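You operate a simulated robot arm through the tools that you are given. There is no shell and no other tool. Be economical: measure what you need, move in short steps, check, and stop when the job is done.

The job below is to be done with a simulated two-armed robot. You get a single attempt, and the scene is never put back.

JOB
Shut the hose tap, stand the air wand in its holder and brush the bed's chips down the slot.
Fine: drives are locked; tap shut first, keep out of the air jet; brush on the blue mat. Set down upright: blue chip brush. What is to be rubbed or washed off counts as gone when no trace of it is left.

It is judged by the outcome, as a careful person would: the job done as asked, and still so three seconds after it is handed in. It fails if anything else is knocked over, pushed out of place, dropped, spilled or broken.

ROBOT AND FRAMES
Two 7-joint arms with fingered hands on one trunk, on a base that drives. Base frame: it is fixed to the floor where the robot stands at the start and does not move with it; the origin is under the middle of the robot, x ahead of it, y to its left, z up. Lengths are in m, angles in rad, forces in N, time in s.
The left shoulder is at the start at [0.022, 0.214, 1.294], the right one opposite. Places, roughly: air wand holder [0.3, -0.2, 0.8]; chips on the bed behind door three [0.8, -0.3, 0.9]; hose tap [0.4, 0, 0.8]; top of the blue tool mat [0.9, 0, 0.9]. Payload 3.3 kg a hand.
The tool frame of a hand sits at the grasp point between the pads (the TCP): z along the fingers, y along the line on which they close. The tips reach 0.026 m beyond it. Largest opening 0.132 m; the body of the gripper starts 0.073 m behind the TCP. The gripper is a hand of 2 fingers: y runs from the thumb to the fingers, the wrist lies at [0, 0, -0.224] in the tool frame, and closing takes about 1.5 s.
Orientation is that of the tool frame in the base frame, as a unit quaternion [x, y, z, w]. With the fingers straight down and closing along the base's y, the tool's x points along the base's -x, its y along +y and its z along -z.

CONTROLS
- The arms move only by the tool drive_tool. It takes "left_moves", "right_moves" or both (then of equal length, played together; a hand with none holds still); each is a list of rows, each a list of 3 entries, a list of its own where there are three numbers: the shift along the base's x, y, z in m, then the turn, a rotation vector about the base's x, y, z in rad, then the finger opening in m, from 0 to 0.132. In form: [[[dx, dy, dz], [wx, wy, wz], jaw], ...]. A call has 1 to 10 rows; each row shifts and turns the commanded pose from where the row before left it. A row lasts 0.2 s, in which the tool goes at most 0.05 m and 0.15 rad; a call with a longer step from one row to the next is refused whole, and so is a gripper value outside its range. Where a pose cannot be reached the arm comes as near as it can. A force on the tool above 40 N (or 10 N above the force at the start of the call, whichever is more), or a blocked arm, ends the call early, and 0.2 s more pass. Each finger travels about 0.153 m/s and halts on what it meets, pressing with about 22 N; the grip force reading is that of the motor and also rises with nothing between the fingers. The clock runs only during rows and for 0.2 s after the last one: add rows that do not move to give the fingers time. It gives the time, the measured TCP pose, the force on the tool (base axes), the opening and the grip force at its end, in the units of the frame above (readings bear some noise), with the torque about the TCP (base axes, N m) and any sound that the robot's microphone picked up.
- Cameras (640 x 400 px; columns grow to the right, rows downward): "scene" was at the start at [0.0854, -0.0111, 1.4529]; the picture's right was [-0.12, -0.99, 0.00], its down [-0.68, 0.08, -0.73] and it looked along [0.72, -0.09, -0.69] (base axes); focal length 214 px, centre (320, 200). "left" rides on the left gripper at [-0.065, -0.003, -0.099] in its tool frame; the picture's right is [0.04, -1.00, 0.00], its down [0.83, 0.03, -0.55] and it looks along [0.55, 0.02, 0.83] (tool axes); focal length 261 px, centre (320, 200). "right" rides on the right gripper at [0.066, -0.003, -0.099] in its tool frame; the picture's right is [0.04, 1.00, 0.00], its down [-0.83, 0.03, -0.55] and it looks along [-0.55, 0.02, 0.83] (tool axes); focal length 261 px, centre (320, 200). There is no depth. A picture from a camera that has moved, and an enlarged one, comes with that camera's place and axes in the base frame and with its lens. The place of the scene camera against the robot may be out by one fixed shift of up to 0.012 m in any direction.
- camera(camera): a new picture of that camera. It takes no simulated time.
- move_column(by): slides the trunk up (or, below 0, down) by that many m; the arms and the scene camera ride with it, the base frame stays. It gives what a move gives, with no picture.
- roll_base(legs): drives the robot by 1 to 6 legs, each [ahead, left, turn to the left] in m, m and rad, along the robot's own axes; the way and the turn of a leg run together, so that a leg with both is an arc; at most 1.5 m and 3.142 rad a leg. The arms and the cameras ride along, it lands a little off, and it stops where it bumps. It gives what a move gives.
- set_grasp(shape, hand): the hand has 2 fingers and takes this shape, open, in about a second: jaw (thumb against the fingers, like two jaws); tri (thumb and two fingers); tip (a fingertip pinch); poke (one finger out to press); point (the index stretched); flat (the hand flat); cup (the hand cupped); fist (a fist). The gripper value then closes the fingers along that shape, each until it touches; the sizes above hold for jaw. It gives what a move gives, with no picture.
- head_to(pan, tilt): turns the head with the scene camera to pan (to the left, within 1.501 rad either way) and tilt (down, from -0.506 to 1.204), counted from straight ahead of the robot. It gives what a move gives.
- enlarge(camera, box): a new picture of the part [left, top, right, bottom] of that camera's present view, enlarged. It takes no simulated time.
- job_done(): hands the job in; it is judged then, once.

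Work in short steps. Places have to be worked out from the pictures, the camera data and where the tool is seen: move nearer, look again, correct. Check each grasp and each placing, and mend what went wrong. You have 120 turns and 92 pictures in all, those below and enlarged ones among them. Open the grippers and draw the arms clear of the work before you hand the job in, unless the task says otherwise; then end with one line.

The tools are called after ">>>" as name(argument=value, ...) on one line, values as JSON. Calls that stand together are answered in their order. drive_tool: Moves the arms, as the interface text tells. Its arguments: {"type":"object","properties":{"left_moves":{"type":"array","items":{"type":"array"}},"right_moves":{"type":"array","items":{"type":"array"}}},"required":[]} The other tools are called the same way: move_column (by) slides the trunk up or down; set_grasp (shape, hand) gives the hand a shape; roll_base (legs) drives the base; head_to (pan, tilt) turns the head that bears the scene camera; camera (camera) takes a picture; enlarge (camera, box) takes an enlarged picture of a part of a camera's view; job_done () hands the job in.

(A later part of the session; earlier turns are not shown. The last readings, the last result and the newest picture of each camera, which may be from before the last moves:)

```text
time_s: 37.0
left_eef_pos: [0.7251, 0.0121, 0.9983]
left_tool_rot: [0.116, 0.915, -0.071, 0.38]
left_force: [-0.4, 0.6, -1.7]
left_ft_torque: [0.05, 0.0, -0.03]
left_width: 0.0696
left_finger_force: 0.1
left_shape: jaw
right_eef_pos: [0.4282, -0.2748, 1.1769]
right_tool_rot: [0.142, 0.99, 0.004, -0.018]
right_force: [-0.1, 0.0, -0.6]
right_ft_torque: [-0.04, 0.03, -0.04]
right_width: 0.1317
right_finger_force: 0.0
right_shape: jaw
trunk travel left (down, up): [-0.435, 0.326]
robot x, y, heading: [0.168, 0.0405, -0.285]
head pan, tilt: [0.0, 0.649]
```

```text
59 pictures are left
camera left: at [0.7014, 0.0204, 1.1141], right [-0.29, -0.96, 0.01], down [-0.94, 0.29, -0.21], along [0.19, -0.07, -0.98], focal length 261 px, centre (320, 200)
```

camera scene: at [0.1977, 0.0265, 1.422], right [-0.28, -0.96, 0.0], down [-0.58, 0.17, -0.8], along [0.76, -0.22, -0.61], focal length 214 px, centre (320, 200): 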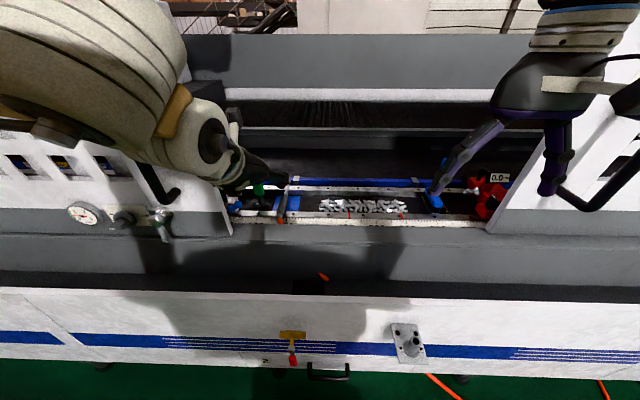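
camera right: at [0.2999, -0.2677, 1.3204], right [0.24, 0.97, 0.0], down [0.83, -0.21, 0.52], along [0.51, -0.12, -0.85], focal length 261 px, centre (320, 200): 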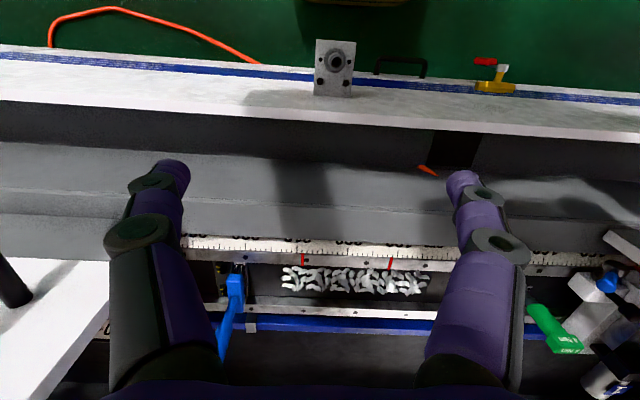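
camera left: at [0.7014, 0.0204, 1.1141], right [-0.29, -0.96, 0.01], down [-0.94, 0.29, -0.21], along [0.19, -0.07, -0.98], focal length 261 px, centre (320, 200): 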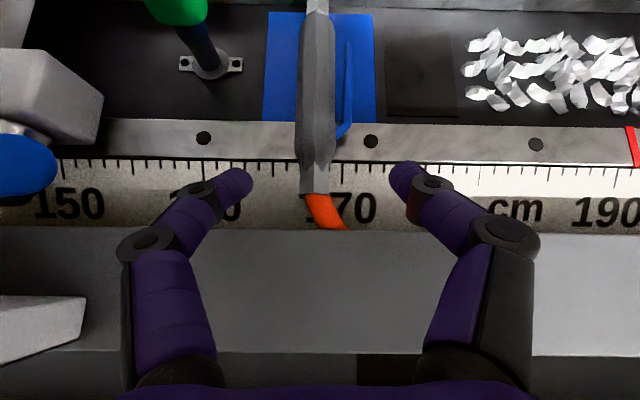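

Better triangulation: rail top z≈0.94, wand axis ≈0.952 there. I'll bring the TCP to about (0.781,-0.0035,0.964), astride the wand.

>>> drive_tool(left_moves=[[[0.028, -0.0078, -0.01], [0, 0, 0], 0.07], [[0.028, -0.0078, -0.012], [0, 0, 0], 0.07], [[0, 0, -0.012], [0, 0, 0], 0.07]])

>>> camera(camera="left")

```text
time_s: 37.8
left_eef_pos: [0.7806, -0.004, 0.9654]
left_tool_rot: [0.117, 0.915, -0.072, 0.38]
left_force: [-0.6, 0.0, -0.3]
left_ft_torque: [0.03, 0.0, -0.02]
left_width: 0.0696
left_finger_force: 0.1
left_shape: jaw
right_eef_pos: [0.4273, -0.2734, 1.1778]
right_tool_rot: [0.142, 0.99, 0.003, -0.018]
right_force: [-0.2, 0.6, -0.7]
right_ft_torque: [0.0, -0.01, 0.01]
right_width: 0.1319
right_finger_force: 0.1
right_shape: jaw
trunk travel left (down, up): [-0.435, 0.326]
robot x, y, heading: [0.1652, 0.0386, -0.285]
head pan, tilt: [0.0, 0.649]
```

```text
58 pictures are left
camera left: at [0.7562, 0.0042, 1.0806], right [-0.29, -0.96, 0.01], down [-0.94, 0.29, -0.21], along [0.19, -0.07, -0.98], focal length 261 px, centre (320, 200)
```

left: 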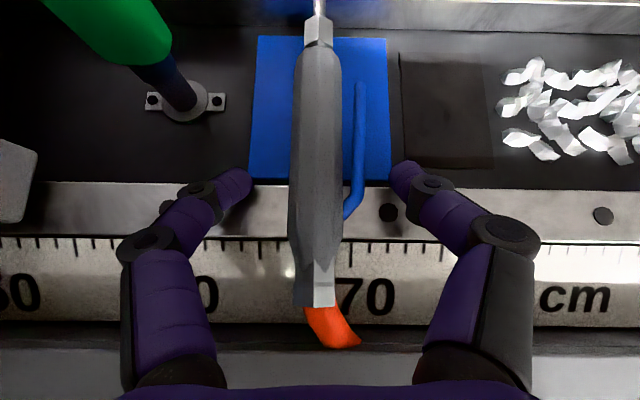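

Wand centred between fingers; I'll slide back ~0.035 along the wand to stay behind the blue trigger's root, then close.

>>> drive_tool(left_moves=[[[-0.0336, 0.0098, 0.003], [0, 0, 0], 0.07], [[0, 0, 0], [0, 0, 0], 0.03], [[0, 0, 0], [0, 0, 0], 0.0], [[0, 0, 0], [0, 0, 0], 0.0], [[0, 0, 0], [0, 0, 0], 0.0]])

>>> camera(camera="left")

```text
time_s: 39.0
left_eef_pos: [0.7452, 0.0061, 0.9694]
left_tool_rot: [0.117, 0.915, -0.073, 0.379]
left_force: [-0.4, 0.3, 0.1]
left_ft_torque: [-0.01, 0.05, -0.01]
left_width: 0.0197
left_finger_force: 21.9
left_shape: jaw
right_eef_pos: [0.4288, -0.2745, 1.1769]
right_tool_rot: [0.141, 0.99, 0.003, -0.019]
right_force: [-0.2, -0.2, 0.0]
right_ft_torque: [-0.03, 0.01, 0.03]
right_width: 0.1321
right_finger_force: 0.0
right_shape: jaw
trunk travel left (down, up): [-0.435, 0.326]
robot x, y, heading: [0.168, 0.0408, -0.283]
head pan, tilt: [0.0, 0.649]
```

```text
57 pictures are left
camera left: at [0.7219, 0.0132, 1.0845], right [-0.29, -0.96, 0.01], down [-0.94, 0.28, -0.21], along [0.19, -0.07, -0.98], focal length 261 px, centre (320, 200)
```

left: 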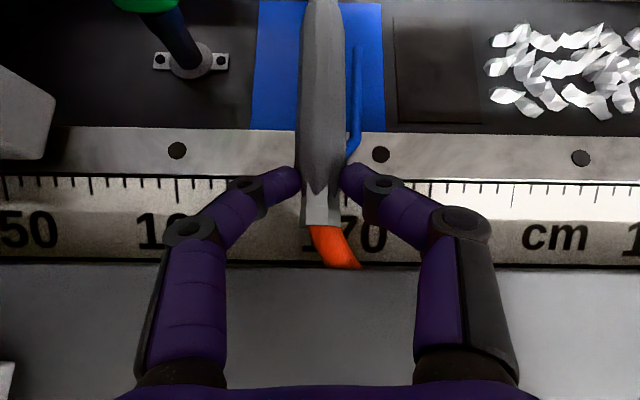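

Width 0.020, gripped just behind the trigger. Lift straight up and check.

>>> drive_tool(left_moves=[[[0, 0, 0.02], [0, 0, 0], 0.0], [[0, 0, 0.03], [0, 0, 0], 0.0], [[0, 0, 0.04], [0, 0, 0], 0.0], [[0, 0, 0.04], [0, 0, 0], 0.0]])

>>> camera(camera="left")

>>> camera(camera="scene")

```text
time_s: 40.0
left_eef_pos: [0.7453, 0.006, 1.0974]
left_tool_rot: [0.116, 0.915, -0.072, 0.38]
left_force: [-0.9, -0.2, -2.1]
left_ft_torque: [0.04, 0.13, -0.02]
left_width: 0.0192
left_finger_force: 22.2
left_shape: jaw
right_eef_pos: [0.4269, -0.2739, 1.1776]
right_tool_rot: [0.142, 0.99, 0.003, -0.018]
right_force: [0.5, 0.4, -0.4]
right_ft_torque: [0.0, 0.01, 0.0]
right_width: 0.1316
right_finger_force: 0.0
right_shape: jaw
trunk travel left (down, up): [-0.435, 0.326]
robot x, y, heading: [0.1631, 0.0397, -0.282]
head pan, tilt: [0.0, 0.649]
```

```text
56 pictures are left
camera left: at [0.722, 0.0141, 1.2131], right [-0.29, -0.96, 0.01], down [-0.94, 0.29, -0.21], along [0.19, -0.07, -0.98], focal length 261 px, centre (320, 200)
```

left: 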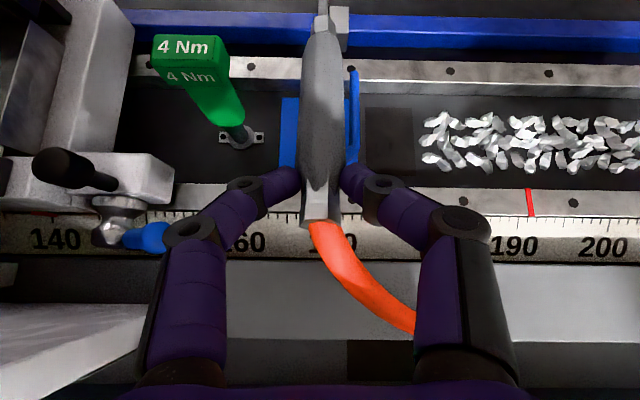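

```text
55 pictures are left
camera scene: at [0.2617, 0.0081, 1.3218], right [-0.28, -0.96, 0.0], down [-0.58, 0.17, -0.8], along [0.76, -0.22, -0.6], focal length 214 px, centre (320, 200)
```

scene: 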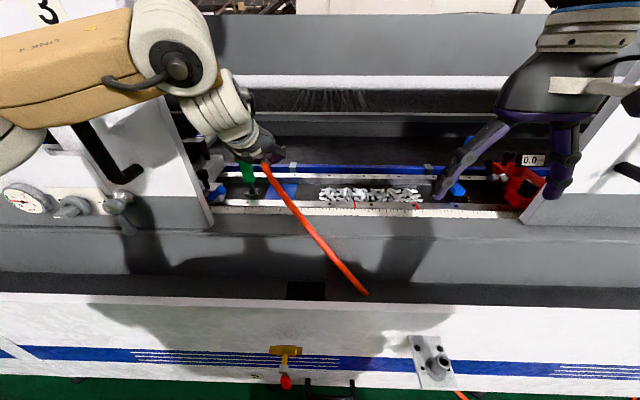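

The wand is firmly held, level, nozzle forward; hose follows. I'll back away from the machine, then shift right toward the holder.

>>> roll_base(legs=[[-0.28, 0, 0], [0, -0.3, 0]])

>>> camera(camera="scene")

```text
time_s: 43.6
left_eef_pos: [0.3912, -0.2049, 1.0968]
left_tool_rot: [0.115, 0.915, -0.071, 0.379]
left_force: [-0.4, -1.0, -1.1]
left_ft_torque: [0.07, 0.13, -0.03]
left_width: 0.0196
left_finger_force: 22.2
left_shape: jaw
right_eef_pos: [0.0738, -0.4843, 1.1778]
right_tool_rot: [0.141, 0.99, 0.004, -0.019]
right_force: [-0.7, -0.8, -0.4]
right_ft_torque: [0.01, 0.0, -0.01]
right_width: 0.1316
right_finger_force: 0.1
right_shape: jaw
trunk travel left (down, up): [-0.435, 0.326]
robot x, y, heading: [-0.1857, -0.1687, -0.28]
head pan, tilt: [0.0, 0.649]
```

```text
54 pictures are left
camera scene: at [-0.0918, -0.2026, 1.3217], right [-0.28, -0.96, 0.0], down [-0.58, 0.17, -0.8], along [0.76, -0.22, -0.6], focal length 214 px, centre (320, 200)
```

scene: 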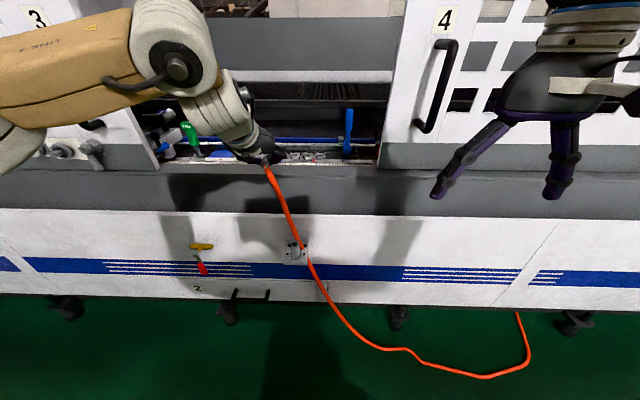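

Now turn the wand nozzle-down: −120° about (n−l−u), so that the left hand ends pointing right-and-down. First 10 of 15 steps, retreating a bit.

>>> drive_tool(left_moves=[[[-0.0115, 0.0034, 0.004], [-0.0548, 0.1, 0.0806], 0.0], [[-0.0115, 0.0034, 0.004], [-0.0548, 0.1, 0.0806], 0.0], [[-0.0115, 0.0034, 0.004], [-0.0548, 0.1, 0.0806], 0.0], [[-0.0115, 0.0034, 0.004], [-0.0548, 0.1, 0.0806], 0.0], [[-0.0115, 0.0034, 0.004], [-0.0548, 0.1, 0.0806], 0.0], [[-0.0115, 0.0034, 0.004], [-0.0548, 0.1, 0.0806], 0.0], [[-0.0115, 0.0034, 0.004], [-0.0548, 0.1, 0.0806], 0.0], [[-0.0115, 0.0034, 0.004], [-0.0548, 0.1, 0.0806], 0.0], [[-0.0115, 0.0034, 0.004], [-0.0548, 0.1, 0.0806], 0.0], [[-0.0115, 0.0034, 0.004], [-0.0548, 0.1, 0.0806], 0.0]])

>>> camera(camera="scene")

```text
time_s: 45.9
left_eef_pos: [0.2772, -0.1685, 1.1373]
left_tool_rot: [-0.381, 0.9, -0.197, -0.076]
left_force: [-0.6, 0.4, -1.8]
left_ft_torque: [0.02, 0.04, -0.01]
left_width: 0.0194
left_finger_force: 21.9
left_shape: jaw
right_eef_pos: [0.0746, -0.4831, 1.1778]
right_tool_rot: [0.142, 0.99, 0.003, -0.018]
right_force: [-1.4, -0.4, 0.4]
right_ft_torque: [0.0, -0.01, 0.0]
right_width: 0.1321
right_finger_force: 0.1
right_shape: jaw
trunk travel left (down, up): [-0.435, 0.326]
robot x, y, heading: [-0.188, -0.1714, -0.284]
head pan, tilt: [0.0, 0.649]
```

```text
53 pictures are left
camera scene: at [-0.0914, -0.2011, 1.3217], right [-0.28, -0.96, 0.0], down [-0.58, 0.17, -0.8], along [0.76, -0.22, -0.6], focal length 214 px, centre (320, 200)
```

scene: 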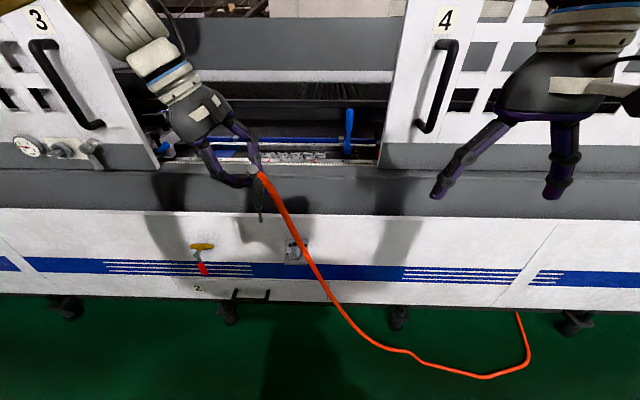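

Progressing well; finish the remaining five steps.

>>> drive_tool(left_moves=[[[0, 0, 0], [-0.0548, 0.1, 0.0806], 0.0], [[0, 0, 0], [-0.0548, 0.1, 0.0806], 0.0], [[0, 0, 0], [-0.0548, 0.1, 0.0806], 0.0], [[0, 0, 0], [-0.0548, 0.1, 0.0806], 0.0], [[0, 0, 0], [-0.0548, 0.1, 0.0806], 0.0]])

>>> camera(camera="scene")

>>> camera(camera="left")

```text
time_s: 47.0
left_eef_pos: [0.2774, -0.1689, 1.1382]
left_tool_rot: [-0.574, 0.725, -0.228, -0.305]
left_force: [0.0, 0.3, -0.6]
left_ft_torque: [0.01, 0.0, 0.02]
left_width: 0.0193
left_finger_force: 21.8
left_shape: jaw
right_eef_pos: [0.0755, -0.4824, 1.1775]
right_tool_rot: [0.141, 0.99, 0.003, -0.02]
right_force: [0.1, 0.5, 0.9]
right_ft_torque: [-0.02, 0.01, 0.01]
right_width: 0.1319
right_finger_force: 0.1
right_shape: jaw
trunk travel left (down, up): [-0.435, 0.326]
robot x, y, heading: [-0.1871, -0.1676, -0.286]
head pan, tilt: [0.0, 0.649]
```

```text
52 pictures are left
camera scene: at [-0.0912, -0.201, 1.3217], right [-0.28, -0.96, 0.0], down [-0.58, 0.17, -0.8], along [0.76, -0.22, -0.6], focal length 214 px, centre (320, 200)
```

scene: 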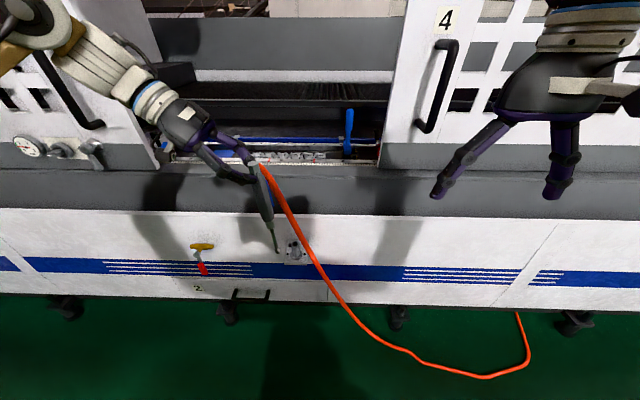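

```text
51 pictures are left
camera left: at [0.3076, -0.0571, 1.161], right [0.96, -0.27, 0.01], down [-0.06, -0.19, 0.98], along [-0.26, -0.94, -0.2], focal length 261 px, centre (320, 200)
```

left: 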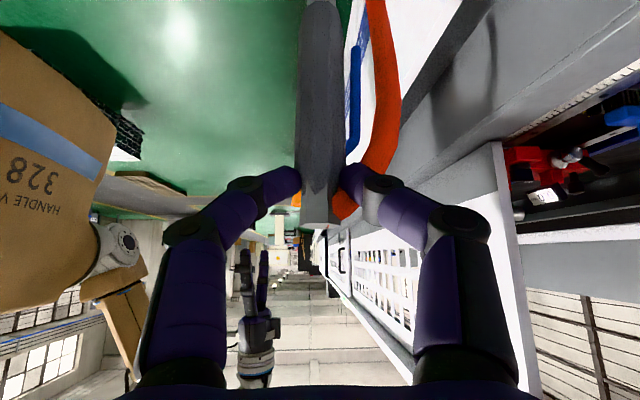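

Computed attitude is vertical. Zoom to check the wand and the holder.

>>> enlarge(camera="scene", box=[210, 140, 350, 280])

```text
2.86 times, centred on (280, 210) of scene
camera zoom: at [-0.0912, -0.201, 1.3217], right [-0.28, -0.96, 0.0], down [-0.58, 0.17, -0.8], along [0.76, -0.22, -0.6], focal length 613 px, centre (434, 171)
```

zoom: 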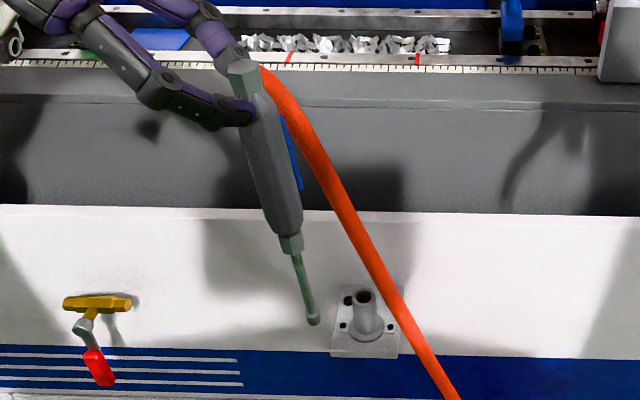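

Tube top from hand-camera views ≈ (0.336,-0.246,0.845). Check whether the right camera sees the holder for a second viewpoint.

>>> camera(camera="right")

```text
49 pictures are left
camera right: at [0.0135, -0.4681, 1.2801], right [0.24, 0.97, 0.0], down [0.83, -0.21, 0.52], along [0.51, -0.12, -0.85], focal length 261 px, centre (320, 200)
```

right: 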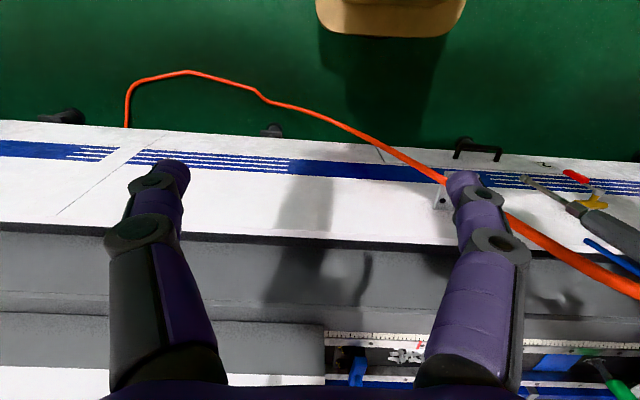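

Tip triangulates to ≈(0.272,-0.193,0.907), i.e. the wand leans ~6° right. Correct by +0.10 rad about the forward axis and move over the tube.

>>> drive_tool(left_moves=[[[0.02, -0.026, 0], [0.096, -0.028, 0], 0.0], [[0.02, -0.026, 0], [0, 0, 0], 0.0], [[0.019, -0.025, 0], [0, 0, 0], 0.0], [[0, 0, 0], [0, 0, 0], 0.0]])

>>> enlarge(camera="scene", box=[230, 140, 370, 280])

>>> enlarge(camera="right", box=[400, 100, 640, 250])

```text
time_s: 48.0
left_eef_pos: [0.3373, -0.246, 1.1387]
left_tool_rot: [-0.584, 0.741, -0.202, -0.265]
left_force: [0.2, -0.2, -0.9]
left_ft_torque: [-0.02, 0.02, 0.01]
left_width: 0.0194
left_finger_force: 22.2
left_shape: jaw
right_eef_pos: [0.0733, -0.4828, 1.1776]
right_tool_rot: [0.141, 0.99, 0.004, -0.018]
right_force: [-0.1, 0.0, 0.3]
right_ft_torque: [-0.03, 0.0, -0.01]
right_width: 0.1321
right_finger_force: 0.1
right_shape: jaw
trunk travel left (down, up): [-0.435, 0.326]
robot x, y, heading: [-0.1889, -0.1733, -0.284]
head pan, tilt: [0.0, 0.649]
```

```text
2.86 times, centred on (300, 210) of scene
camera zoom: at [-0.0916, -0.2009, 1.3218], right [-0.28, -0.96, 0.0], down [-0.58, 0.17, -0.8], along [0.76, -0.22, -0.6], focal length 613 px, centre (377, 171)
```

zoom: 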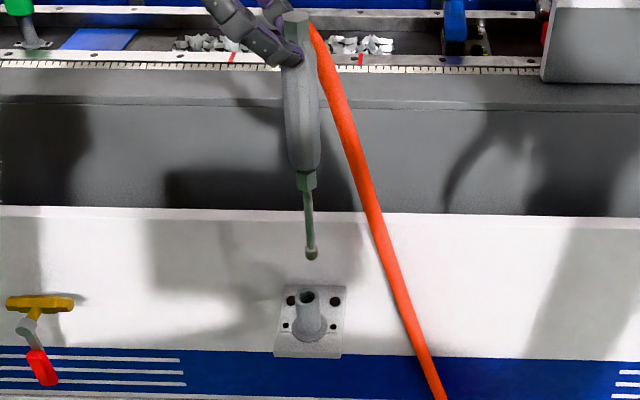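

```text
2.67 times, centred on (520, 175) of right
camera zoom: at [0.0131, -0.468, 1.2803], right [0.24, 0.97, 0.0], down [0.83, -0.21, 0.52], along [0.51, -0.12, -0.85], focal length 695 px, centre (-213, 267)
```

zoom: 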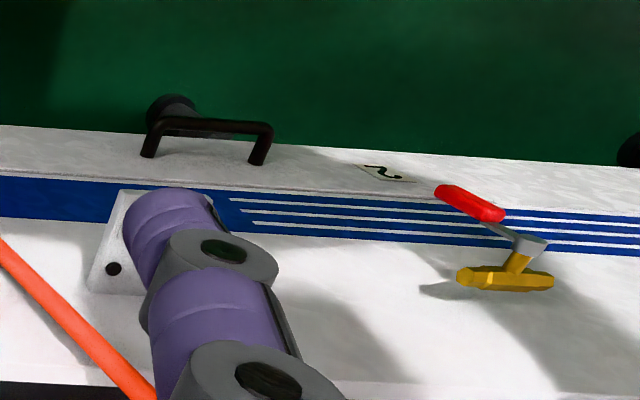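

Aligned laterally within ~8 mm. Shift the right hand a little left so its camera gets a clear second view.

>>> drive_tool(right_moves=[[[0.014, 0.045, 0], [0, 0, 0], 0.132], [[0.014, 0.045, 0], [0, 0, 0], 0.132]])

>>> enlarge(camera="right", box=[300, 100, 540, 250])

```text
time_s: 48.6
left_eef_pos: [0.3378, -0.2456, 1.1375]
left_tool_rot: [-0.584, 0.74, -0.201, -0.265]
left_force: [-0.6, 0.3, -1.8]
left_ft_torque: [0.02, 0.0, -0.02]
left_width: 0.0194
left_finger_force: 21.7
left_shape: jaw
right_eef_pos: [0.1025, -0.3931, 1.1776]
right_tool_rot: [0.141, 0.99, 0.003, -0.018]
right_force: [-0.4, -0.3, 0.2]
right_ft_torque: [0.0, 0.0, 0.01]
right_width: 0.1317
right_finger_force: 0.0
right_shape: jaw
trunk travel left (down, up): [-0.435, 0.326]
robot x, y, heading: [-0.1844, -0.1681, -0.282]
head pan, tilt: [0.0, 0.649]
```

```text
2.67 times, centred on (420, 175) of right
camera zoom: at [0.041, -0.3779, 1.2798], right [0.24, 0.97, 0.0], down [0.83, -0.21, 0.52], along [0.51, -0.12, -0.85], focal length 695 px, centre (53, 267)
```

zoom: 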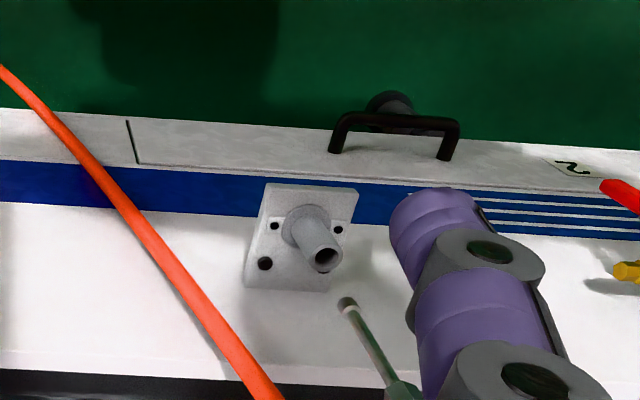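

Both views agree: tip needs +7 mm left, depth is right, tip z≈0.905. Correct and lower 0.04, then recheck.

>>> drive_tool(left_moves=[[[0.0021, 0.0072, 0], [0, 0, 0], 0.0], [[0, 0, -0.02], [0, 0, 0], 0.0], [[0, 0, -0.02], [0, 0, 0], 0.0], [[0, 0, 0], [0, 0, 0], 0.0]])

>>> enlarge(camera="right", box=[360, 140, 480, 240])

>>> enlarge(camera="scene", box=[250, 180, 350, 270])

```text
time_s: 49.6
left_eef_pos: [0.3376, -0.2404, 1.098]
left_tool_rot: [-0.584, 0.74, -0.201, -0.265]
left_force: [-0.3, 0.1, -1.8]
left_ft_torque: [0.02, 0.03, 0.02]
left_width: 0.0195
left_finger_force: 21.7
left_shape: jaw
right_eef_pos: [0.1011, -0.394, 1.1781]
right_tool_rot: [0.141, 0.99, 0.003, -0.018]
right_force: [-0.4, -0.6, 0.7]
right_ft_torque: [-0.05, -0.02, -0.01]
right_width: 0.1318
right_finger_force: 0.0
right_shape: jaw
trunk travel left (down, up): [-0.435, 0.326]
robot x, y, heading: [-0.1892, -0.1726, -0.28]
head pan, tilt: [0.0, 0.649]
```

```text
4.00 times, centred on (420, 190) of right
camera zoom: at [0.0407, -0.3791, 1.2797], right [0.24, 0.97, 0.0], down [0.83, -0.21, 0.52], along [0.51, -0.12, -0.85], focal length 1043 px, centre (-80, 240)
```

zoom: 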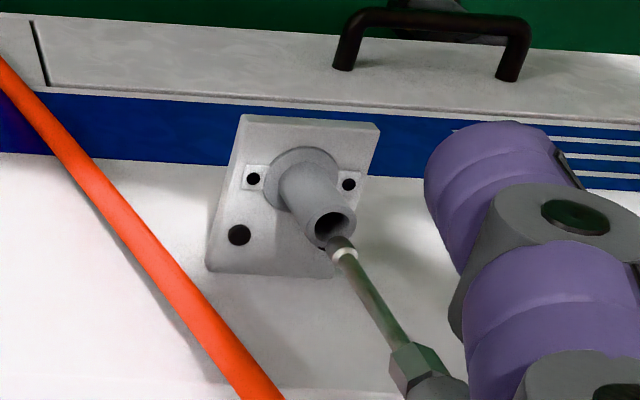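

```text
4.44 times, centred on (300, 225) of scene
camera zoom: at [-0.0916, -0.2017, 1.3218], right [-0.28, -0.96, 0.0], down [-0.58, 0.17, -0.8], along [0.76, -0.22, -0.6], focal length 953 px, centre (409, 89)
```

zoom: 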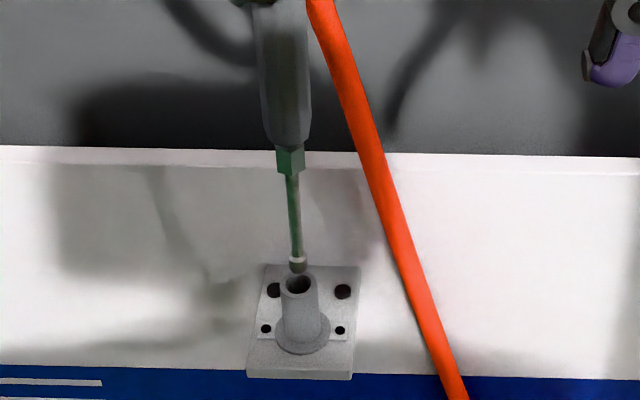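

Aligned in both views. Insert: lower 0.08 in small steps.

>>> drive_tool(left_moves=[[[0, 0, -0.015], [0, 0, 0], 0.0], [[0, 0, -0.015], [0, 0, 0], 0.0], [[0, 0, -0.015], [0, 0, 0], 0.0], [[0, 0, -0.015], [0, 0, 0], 0.0]])

>>> enlarge(camera="right", box=[360, 140, 480, 240])

>>> enlarge(camera="scene", box=[250, 180, 350, 270])

```text
time_s: 50.6
left_eef_pos: [0.3375, -0.2396, 1.0401]
left_tool_rot: [-0.583, 0.741, -0.204, -0.266]
left_force: [0.0, 1.7, 10.9]
left_ft_torque: [-0.11, 0.06, 0.01]
left_width: 0.0196
left_finger_force: 21.6
left_shape: jaw
right_eef_pos: [0.1, -0.3939, 1.1772]
right_tool_rot: [0.14, 0.99, 0.003, -0.017]
right_force: [-1.1, -0.2, 0.4]
right_ft_torque: [0.0, -0.01, 0.0]
right_width: 0.132
right_finger_force: 0.1
right_shape: jaw
trunk travel left (down, up): [-0.435, 0.326]
robot x, y, heading: [-0.1861, -0.1681, -0.281]
head pan, tilt: [0.0, 0.649]
```

```text
4.00 times, centred on (420, 190) of right
camera zoom: at [0.0395, -0.3786, 1.2803], right [0.24, 0.97, 0.0], down [0.83, -0.21, 0.52], along [0.51, -0.12, -0.85], focal length 1043 px, centre (-80, 240)
```

zoom: 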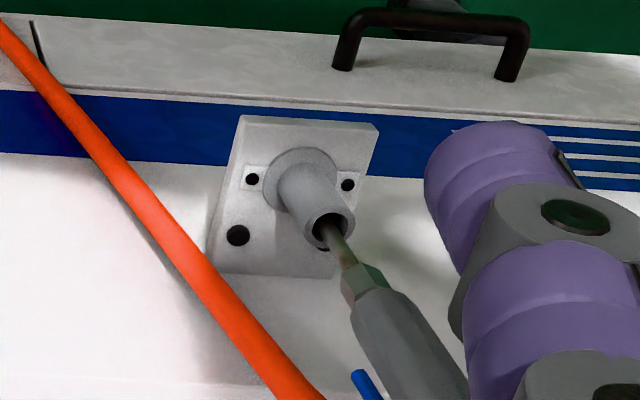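

```text
4.44 times, centred on (300, 225) of scene
camera zoom: at [-0.0929, -0.2012, 1.3221], right [-0.28, -0.96, 0.0], down [-0.58, 0.17, -0.8], along [0.77, -0.22, -0.6], focal length 953 px, centre (409, 89)
```

zoom: 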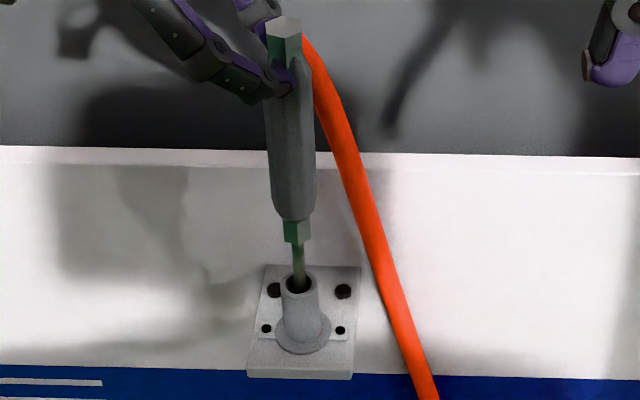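

Nozzle is in the tube; upward force 11 N suggests near bottom or side contact. Continue gently.

>>> drive_tool(left_moves=[[[0, 0, -0.006], [0, 0, 0], 0.0], [[0, 0, -0.004], [0, 0, 0], 0.0]])

>>> enlarge(camera="right", box=[360, 140, 480, 240])

```text
time_s: 51.2
left_eef_pos: [0.3376, -0.2413, 1.0381]
left_tool_rot: [-0.579, 0.741, -0.21, -0.267]
left_force: [-1.1, 1.4, 21.0]
left_ft_torque: [-0.17, 0.13, -0.01]
left_width: 0.0225
left_finger_force: 22.1
left_shape: jaw
right_eef_pos: [0.101, -0.3952, 1.1769]
right_tool_rot: [0.141, 0.99, 0.003, -0.019]
right_force: [0.5, -0.4, -0.3]
right_ft_torque: [0.01, 0.04, 0.01]
right_width: 0.1321
right_finger_force: 0.0
right_shape: jaw
trunk travel left (down, up): [-0.435, 0.326]
robot x, y, heading: [-0.189, -0.1708, -0.281]
head pan, tilt: [0.0, 0.649]
stopped in row 2 (left hand): the force on the tool passed its limit at 43 N (the readings are from after the stop); the commanded pose is now the measured one
```

```text
4.00 times, centred on (420, 190) of right
camera zoom: at [0.0403, -0.3787, 1.2799], right [0.24, 0.97, 0.0], down [0.83, -0.21, 0.52], along [0.51, -0.12, -0.85], focal length 1043 px, centre (-80, 240)
```

zoom: 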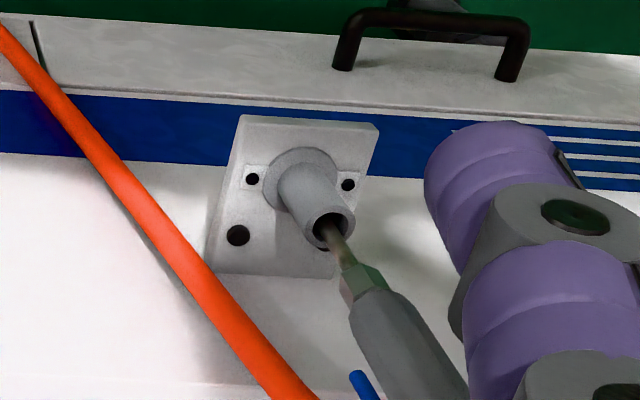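

It bottoms out ~42 mm deep (about the tube's length). Relieve force slightly, then open and see how it stands.

>>> drive_tool(left_moves=[[[0, 0, 0.003], [0, 0, 0], 0.01], [[0, 0, 0], [0, 0, 0], 0.024], [[0, 0, 0], [0, 0, 0], 0.035], [[0, 0, 0], [0, 0, 0], 0.05], [[0, 0, 0], [0, 0, 0], 0.05]])

>>> enlarge(camera="scene", box=[230, 140, 370, 280])

>>> enlarge(camera="right", box=[360, 140, 520, 260])

```text
time_s: 52.4
left_eef_pos: [0.3386, -0.24, 1.0365]
left_tool_rot: [-0.581, 0.741, -0.206, -0.267]
left_force: [-0.5, -0.3, 0.0]
left_ft_torque: [0.0, 0.0, 0.0]
left_width: 0.0496
left_finger_force: 0.0
left_shape: jaw
right_eef_pos: [0.1007, -0.3925, 1.1779]
right_tool_rot: [0.14, 0.99, 0.003, -0.018]
right_force: [0.4, 0.3, 0.2]
right_ft_torque: [-0.02, 0.02, 0.01]
right_width: 0.1321
right_finger_force: 0.0
right_shape: jaw
trunk travel left (down, up): [-0.435, 0.326]
robot x, y, heading: [-0.1849, -0.1723, -0.286]
head pan, tilt: [0.0, 0.649]
```

```text
2.86 times, centred on (300, 210) of scene
camera zoom: at [-0.0916, -0.2015, 1.3217], right [-0.28, -0.96, 0.0], down [-0.58, 0.17, -0.8], along [0.76, -0.22, -0.6], focal length 613 px, centre (377, 171)
```

zoom: 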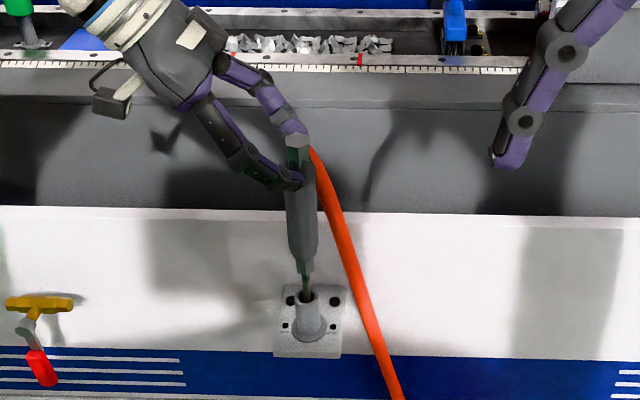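

```text
3.33 times, centred on (440, 200) of right
camera zoom: at [0.0408, -0.3789, 1.2797], right [0.24, 0.97, 0.0], down [0.83, -0.21, 0.52], along [0.51, -0.12, -0.85], focal length 869 px, centre (-80, 200)
```

zoom: 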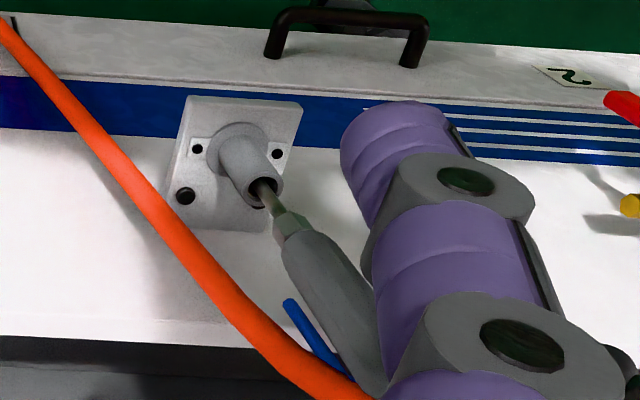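

It stands by itself. Retreat the left hand along its finger axis (up-left).

>>> drive_tool(left_moves=[[[0.004, 0.014, 0.015], [0, 0, 0], 0.06], [[0.007, 0.026, 0.03], [0, 0, 0], 0.06], [[0.007, 0.026, 0.03], [0, 0, 0], 0.06], [[0.007, 0.026, 0.03], [0, 0, 0], 0.06], [[0.007, 0.026, 0.03], [0, 0, 0], 0.06]])

>>> camera(camera="scene")

```text
time_s: 53.6
left_eef_pos: [0.369, -0.1225, 1.1725]
left_tool_rot: [-0.58, 0.742, -0.206, -0.266]
left_force: [-0.1, -0.5, -0.3]
left_ft_torque: [0.02, 0.0, 0.01]
left_width: 0.0597
left_finger_force: 0.1
left_shape: jaw
right_eef_pos: [0.1019, -0.3938, 1.1779]
right_tool_rot: [0.141, 0.99, 0.003, -0.018]
right_force: [0.2, 0.4, -0.6]
right_ft_torque: [-0.01, -0.01, -0.01]
right_width: 0.1316
right_finger_force: 0.1
right_shape: jaw
trunk travel left (down, up): [-0.435, 0.326]
robot x, y, heading: [-0.1856, -0.1678, -0.286]
head pan, tilt: [0.0, 0.649]
```

```text
38 pictures are left
camera scene: at [-0.0918, -0.2011, 1.3218], right [-0.28, -0.96, 0.0], down [-0.58, 0.17, -0.8], along [0.76, -0.22, -0.6], focal length 214 px, centre (320, 200)
```

scene: 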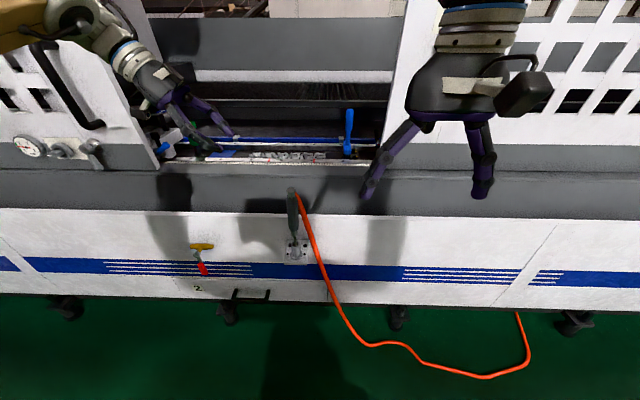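

Wand stands in its holder. Now fold the left hand back to its forward-pitched pose on the left.

>>> drive_tool(left_moves=[[[0, 0.0126, 0.005], [0.0548, -0.1, -0.0806], 0.05], [[0, 0.0126, 0.005], [0.0548, -0.1, -0.0806], 0.05], [[0, 0.0126, 0.005], [0.0548, -0.1, -0.0806], 0.05], [[0, 0.0126, 0.005], [0.0548, -0.1, -0.0806], 0.05], [[0, 0.0126, 0.005], [0.0548, -0.1, -0.0806], 0.05], [[0, 0.0126, 0.005], [0.0548, -0.1, -0.0806], 0.05], [[0, 0.0126, 0.005], [0.0548, -0.1, -0.0806], 0.05], [[0, 0.0126, 0.005], [0.0548, -0.1, -0.0806], 0.05], [[0, 0.0126, 0.005], [0.0548, -0.1, -0.0806], 0.05], [[0, 0.0126, 0.005], [0.0548, -0.1, -0.0806], 0.05]])

>>> drive_tool(left_moves=[[[0, 0, 0.01], [0.0548, -0.1, -0.0806], 0.05], [[0, 0, 0.01], [0.0548, -0.1, -0.0806], 0.05], [[0, 0, 0.01], [0.0548, -0.1, -0.0806], 0.05], [[0, 0, 0.01], [0.0548, -0.1, -0.0806], 0.05], [[0, 0, 0.01], [0.0548, -0.1, -0.0806], 0.05], [[0, 0, 0], [-0.096, 0.028, 0], 0.05]])

```text
time_s: 55.8
left_eef_pos: [0.3484, -0.0202, 1.2309]
left_tool_rot: [-0.141, 0.957, -0.14, 0.209]
left_force: [-0.8, 0.7, 0.7]
left_ft_torque: [-0.01, 0.04, -0.01]
left_width: 0.0501
left_finger_force: 0.1
left_shape: jaw
left hand out of reach, approached as far as the arm can: row 2, 3
right_eef_pos: [0.1012, -0.3932, 1.1785]
right_tool_rot: [0.14, 0.99, 0.003, -0.019]
right_force: [0.1, -0.5, -0.9]
right_ft_torque: [0.0, -0.03, 0.0]
right_width: 0.1318
right_finger_force: 0.0
right_shape: jaw
trunk travel left (down, up): [-0.435, 0.326]
robot x, y, heading: [-0.1862, -0.1693, -0.281]
head pan, tilt: [0.0, 0.649]
```

```text
time_s: 57.2
left_eef_pos: [0.3493, -0.0204, 1.2787]
left_tool_rot: [0.097, 0.897, -0.122, 0.413]
left_force: [0.3, 0.6, -0.2]
left_ft_torque: [0.02, 0.02, 0.04]
left_width: 0.0504
left_finger_force: 0.0
left_shape: jaw
right_eef_pos: [0.1006, -0.3933, 1.1778]
right_tool_rot: [0.141, 0.99, 0.003, -0.019]
right_force: [-0.3, -0.4, -0.6]
right_ft_torque: [-0.02, 0.05, -0.01]
right_width: 0.1319
right_finger_force: 0.1
right_shape: jaw
trunk travel left (down, up): [-0.435, 0.326]
robot x, y, heading: [-0.1857, -0.1713, -0.284]
head pan, tilt: [0.0, 0.649]
```

Now pitch the right hand forward (~70°) with moderate opening, and raise the trunk 0.1.

>>> drive_tool(right_moves=[[[0.014, -0.0187, 0.01], [-0.042, -0.143, 0], 0.07], [[0.014, -0.0187, 0.01], [-0.042, -0.143, 0], 0.07], [[0.014, -0.0187, 0.01], [-0.042, -0.143, 0], 0.07], [[0.014, -0.0187, 0.01], [-0.042, -0.143, 0], 0.07], [[0.014, -0.0187, 0.01], [-0.042, -0.143, 0], 0.07], [[0.014, -0.0187, 0.01], [-0.042, -0.143, 0], 0.07], [[0.014, -0.0187, 0.01], [-0.042, -0.143, 0], 0.07], [[0.014, -0.0187, 0.01], [-0.042, -0.143, 0], 0.07]])

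>>> move_column(by=0.1)

>>> roll_base(legs=[[0, 0.19, 0], [0.1, 0, 0]])

>>> camera(camera="scene")

>>> camera(camera="right")

```text
time_s: 59.0
left_eef_pos: [0.3482, -0.0227, 1.2801]
left_tool_rot: [0.096, 0.897, -0.123, 0.414]
left_force: [-0.5, -0.4, 0.5]
left_ft_torque: [0.0, 0.0, 0.02]
left_width: 0.0504
left_finger_force: 0.1
left_shape: jaw
right_eef_pos: [0.214, -0.5446, 1.2577]
right_tool_rot: [0.118, 0.829, -0.079, 0.541]
right_force: [0.2, -0.1, -0.5]
right_ft_torque: [-0.02, 0.0, 0.03]
right_width: 0.0705
right_finger_force: 0.1
right_shape: jaw
trunk travel left (down, up): [-0.435, 0.326]
robot x, y, heading: [-0.1865, -0.1701, -0.278]
head pan, tilt: [0.0, 0.649]
```

```text
time_s: 60.4
left_eef_pos: [0.3507, -0.021, 1.3806]
left_tool_rot: [0.097, 0.897, -0.123, 0.413]
left_force: [0.9, -1.1, -0.1]
left_ft_torque: [0.02, 0.03, 0.01]
left_width: 0.0504
left_finger_force: 0.0
left_shape: jaw
right_eef_pos: [0.2142, -0.5425, 1.3564]
right_tool_rot: [0.117, 0.829, -0.078, 0.541]
right_force: [0.7, 0.6, -0.2]
right_ft_torque: [0.0, 0.03, -0.03]
right_width: 0.0702
right_finger_force: 0.0
right_shape: jaw
trunk travel left (down, up): [-0.535, 0.226]
robot x, y, heading: [-0.187, -0.1691, -0.282]
head pan, tilt: [0.0, 0.649]
```

```text
time_s: 62.7
left_eef_pos: [0.5006, 0.1328, 1.38]
left_tool_rot: [0.097, 0.897, -0.123, 0.413]
left_force: [0.9, 0.3, 0.3]
left_ft_torque: [0.01, 0.01, 0.0]
left_width: 0.0503
left_finger_force: 0.0
left_shape: jaw
right_eef_pos: [0.3644, -0.3901, 1.3563]
right_tool_rot: [0.118, 0.83, -0.079, 0.54]
right_force: [-0.3, 0.0, -0.1]
right_ft_torque: [0.02, 0.01, -0.01]
right_width: 0.0704
right_finger_force: 0.1
right_shape: jaw
trunk travel left (down, up): [-0.535, 0.226]
robot x, y, heading: [-0.0376, -0.0129, -0.285]
head pan, tilt: [0.0, 0.649]
```

```text
37 pictures are left
camera scene: at [0.0512, -0.0446, 1.422], right [-0.28, -0.96, 0.0], down [-0.58, 0.17, -0.8], along [0.76, -0.22, -0.61], focal length 214 px, centre (320, 200)
```

scene: 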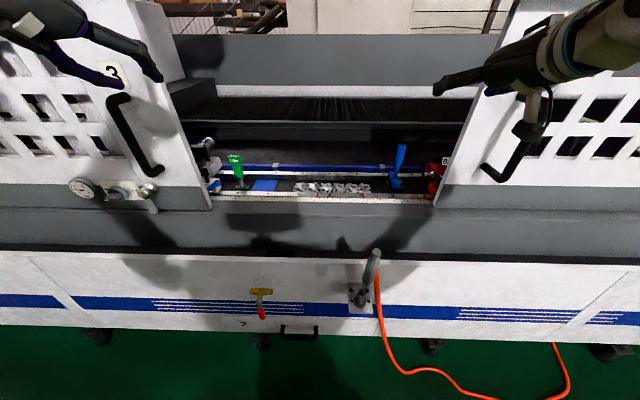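

```text
36 pictures are left
camera right: at [0.25, -0.3585, 1.3382], right [0.26, 0.96, -0.04], down [-0.15, 0.08, 0.98], along [0.95, -0.25, 0.17], focal length 261 px, centre (320, 200)
```

right: 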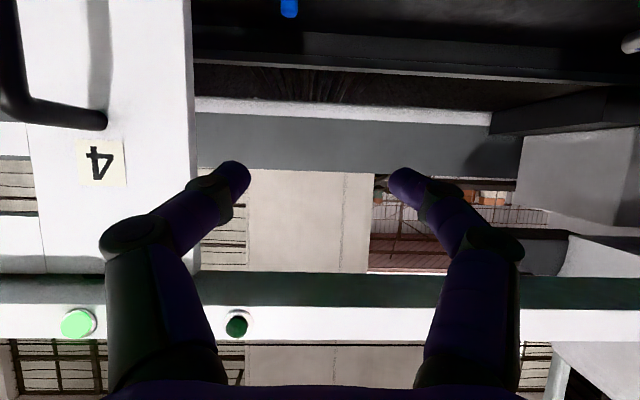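

Brush handle triangulates to ≈(0.68,-0.53), top z≈1.11, nearly vertical. Go 0.1 closer and bring the right hand down in front of the handle.

>>> roll_base(legs=[[0.1, 0, 0]])

>>> drive_tool(right_moves=[[[0.006, -0.006, -0.045], [0, 0, 0], 0.08], [[0.006, -0.006, -0.045], [0, 0, 0], 0.08], [[0.006, -0.006, -0.045], [0, 0, 0], 0.08], [[0.01, -0.008, -0.045], [0, 0, 0], 0.08], [[0.01, -0.008, -0.045], [0, 0, 0], 0.08], [[0.01, -0.008, -0.04], [0, 0, 0], 0.08], [[0.01, -0.008, -0.03], [0, 0, 0], 0.08]])

>>> camera(camera="right")

>>> camera(camera="scene")

```text
time_s: 63.8
left_eef_pos: [0.5964, 0.1057, 1.3794]
left_tool_rot: [0.097, 0.898, -0.123, 0.412]
left_force: [0.1, -0.2, -0.7]
left_ft_torque: [0.03, 0.0, -0.02]
left_width: 0.0503
left_finger_force: 0.0
left_shape: jaw
right_eef_pos: [0.4604, -0.4157, 1.3573]
right_tool_rot: [0.117, 0.83, -0.078, 0.54]
right_force: [0.3, 0.1, 0.4]
right_ft_torque: [-0.01, -0.05, 0.01]
right_width: 0.0705
right_finger_force: 0.0
right_shape: jaw
trunk travel left (down, up): [-0.535, 0.226]
robot x, y, heading: [0.0583, -0.0436, -0.286]
head pan, tilt: [0.0, 0.649]
```

```text
time_s: 65.4
left_eef_pos: [0.5967, 0.1069, 1.3795]
left_tool_rot: [0.098, 0.897, -0.124, 0.412]
left_force: [-0.1, 1.0, -0.5]
left_ft_torque: [0.01, -0.01, -0.04]
left_width: 0.0503
left_finger_force: 0.0
left_shape: jaw
right_eef_pos: [0.5177, -0.4683, 1.0628]
right_tool_rot: [0.118, 0.829, -0.079, 0.541]
right_force: [0.6, 0.4, 0.5]
right_ft_torque: [-0.03, 0.01, 0.01]
right_width: 0.0795
right_finger_force: 0.0
right_shape: jaw
trunk travel left (down, up): [-0.535, 0.226]
robot x, y, heading: [0.0597, -0.039, -0.285]
head pan, tilt: [0.0, 0.649]
```

```text
35 pictures are left
camera right: at [0.4035, -0.4376, 1.0437], right [0.27, 0.96, -0.04], down [-0.15, 0.08, 0.98], along [0.95, -0.26, 0.17], focal length 261 px, centre (320, 200)
```

right: 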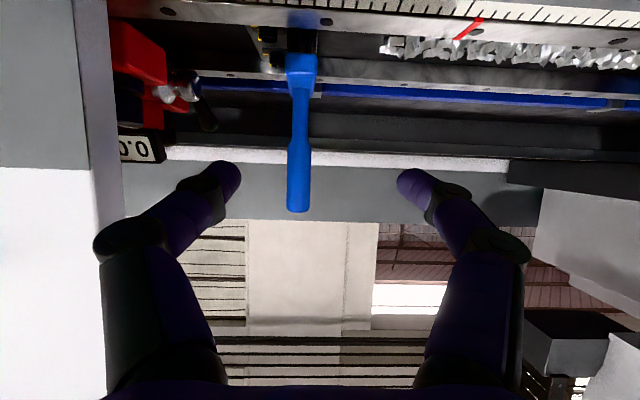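

```text
34 pictures are left
camera scene: at [0.1464, -0.0722, 1.4221], right [-0.28, -0.96, 0.0], down [-0.58, 0.17, -0.8], along [0.76, -0.22, -0.6], focal length 214 px, centre (320, 200)
```

scene: 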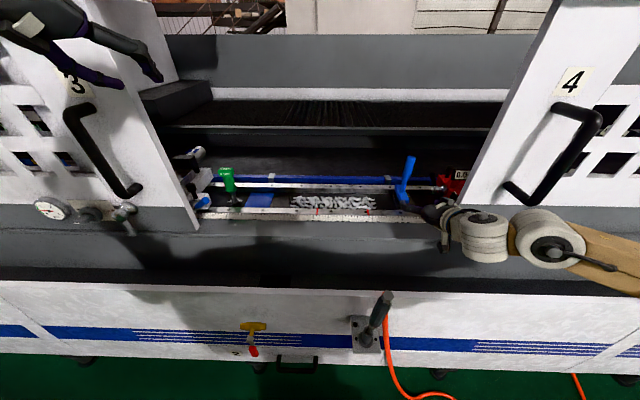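

Handle top ≈(0.688,-0.543,1.109). The right door edge is close to that side, so I narrow the opening and yaw the hand slightly right so that it approaches from the left side; first part, then check.

>>> drive_tool(right_moves=[[[0.025, -0.008, 0], [0, 0, -0.1], 0.06], [[0.025, -0.008, 0], [0, 0, -0.1], 0.06], [[0.027, -0.01, 0], [0, 0, 0], 0.06]])

>>> camera(camera="right")

```text
time_s: 66.2
left_eef_pos: [0.596, 0.1049, 1.3795]
left_tool_rot: [0.097, 0.897, -0.123, 0.413]
left_force: [0.3, 0.1, 0.2]
left_ft_torque: [0.0, -0.01, 0.03]
left_width: 0.0504
left_finger_force: 0.0
left_shape: jaw
right_eef_pos: [0.5946, -0.4932, 1.0634]
right_tool_rot: [0.2, 0.814, -0.133, 0.529]
right_force: [-0.2, -0.6, 0.2]
right_ft_torque: [0.01, 0.01, -0.03]
right_width: 0.0607
right_finger_force: 0.0
right_shape: jaw
trunk travel left (down, up): [-0.535, 0.226]
robot x, y, heading: [0.0591, -0.0387, -0.281]
head pan, tilt: [0.0, 0.649]
```

```text
33 pictures are left
camera right: at [0.4897, -0.4411, 1.0445], right [0.45, 0.89, -0.04], down [-0.13, 0.11, 0.98], along [0.88, -0.44, 0.17], focal length 261 px, centre (320, 200)
```

right: 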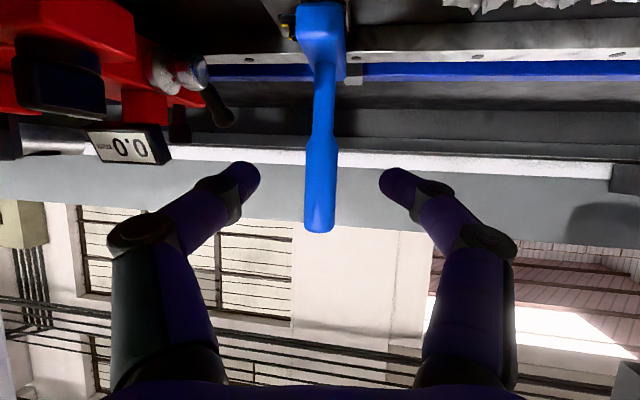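

Handle centred between the fingers. Advance the remaining 0.099 and close.

>>> drive_tool(right_moves=[[[0.03, -0.015, 0], [0, 0, 0], 0.06], [[0.03, -0.015, 0], [0, 0, 0], 0.06], [[0.026, -0.014, 0], [0, 0, 0], 0.06]])

>>> camera(camera="right")

```text
time_s: 67.0
left_eef_pos: [0.5957, 0.1069, 1.3791]
left_tool_rot: [0.097, 0.897, -0.124, 0.414]
left_force: [-0.5, 0.4, 0.5]
left_ft_torque: [0.01, -0.01, -0.01]
left_width: 0.0505
left_finger_force: 0.1
left_shape: jaw
right_eef_pos: [0.6815, -0.5367, 1.0622]
right_tool_rot: [0.2, 0.813, -0.133, 0.531]
right_force: [0.5, -0.5, 0.4]
right_ft_torque: [0.01, -0.03, 0.02]
right_width: 0.0604
right_finger_force: 0.1
right_shape: jaw
trunk travel left (down, up): [-0.535, 0.226]
robot x, y, heading: [0.056, -0.0426, -0.278]
head pan, tilt: [0.0, 0.649]
```

```text
32 pictures are left
camera right: at [0.5752, -0.4845, 1.0441], right [0.45, 0.89, -0.04], down [-0.13, 0.11, 0.98], along [0.88, -0.44, 0.17], focal length 261 px, centre (320, 200)
```

right: 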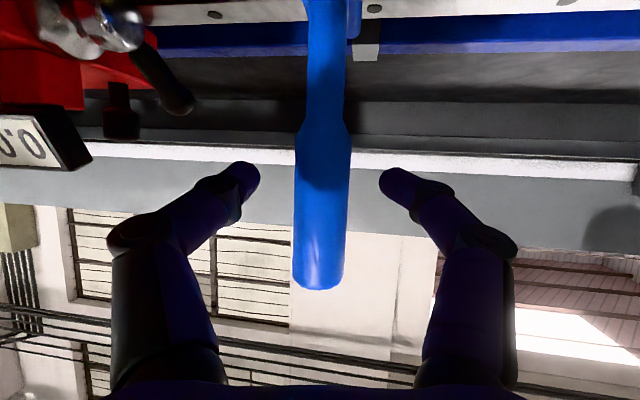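

Handle lies at the TCP. Close the grip.

>>> drive_tool(right_moves=[[[0, 0, 0], [0, 0, 0], 0.03], [[0, 0, 0], [0, 0, 0], 0.0], [[0, 0, 0], [0, 0, 0], 0.0], [[0, 0, 0], [0, 0, 0], 0.0]])

>>> head_to(pan=0.0, tilt=0.6)

>>> enlarge(camera="scene", box=[200, 140, 480, 260])

```text
time_s: 68.0
left_eef_pos: [0.5961, 0.1059, 1.3811]
left_tool_rot: [0.096, 0.898, -0.122, 0.413]
left_force: [-0.2, -0.2, -0.1]
left_ft_torque: [-0.01, 0.01, -0.01]
left_width: 0.0505
left_finger_force: 0.0
left_shape: jaw
right_eef_pos: [0.6795, -0.5365, 1.0635]
right_tool_rot: [0.2, 0.814, -0.132, 0.53]
right_force: [1.3, 0.2, -0.8]
right_ft_torque: [0.02, -0.02, 0.0]
right_width: 0.0219
right_finger_force: 21.6
right_shape: jaw
trunk travel left (down, up): [-0.535, 0.226]
robot x, y, heading: [0.0606, -0.0409, -0.286]
head pan, tilt: [0.0, 0.649]
```

```text
time_s: 68.6
left_eef_pos: [0.5964, 0.1059, 1.3794]
left_tool_rot: [0.097, 0.897, -0.123, 0.413]
left_force: [0.5, 0.4, -0.2]
left_ft_torque: [0.01, -0.04, -0.02]
left_width: 0.0506
left_finger_force: 0.0
left_shape: jaw
right_eef_pos: [0.6805, -0.5365, 1.0624]
right_tool_rot: [0.201, 0.813, -0.132, 0.53]
right_force: [1.0, -0.5, 0.6]
right_ft_torque: [0.01, -0.02, 0.0]
right_width: 0.0218
right_finger_force: 22.0
right_shape: jaw
trunk travel left (down, up): [-0.535, 0.226]
robot x, y, heading: [0.0574, -0.0428, -0.284]
head pan, tilt: [0.0, 0.6]
```

```text
2.29 times, centred on (340, 200) of scene
camera zoom: at [0.148, -0.0724, 1.4264], right [-0.28, -0.96, 0.0], down [-0.54, 0.16, -0.82], along [0.79, -0.23, -0.57], focal length 490 px, centre (274, 200)
```

zoom: 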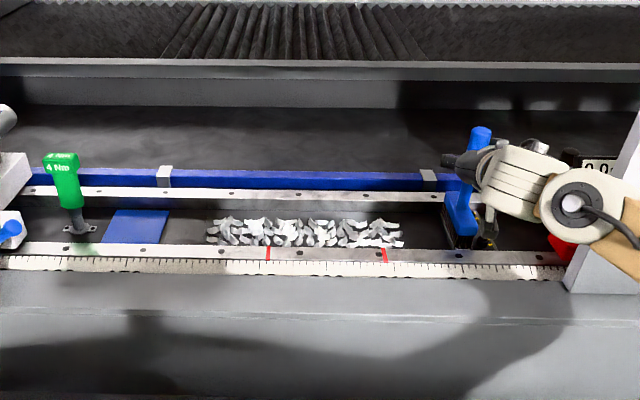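

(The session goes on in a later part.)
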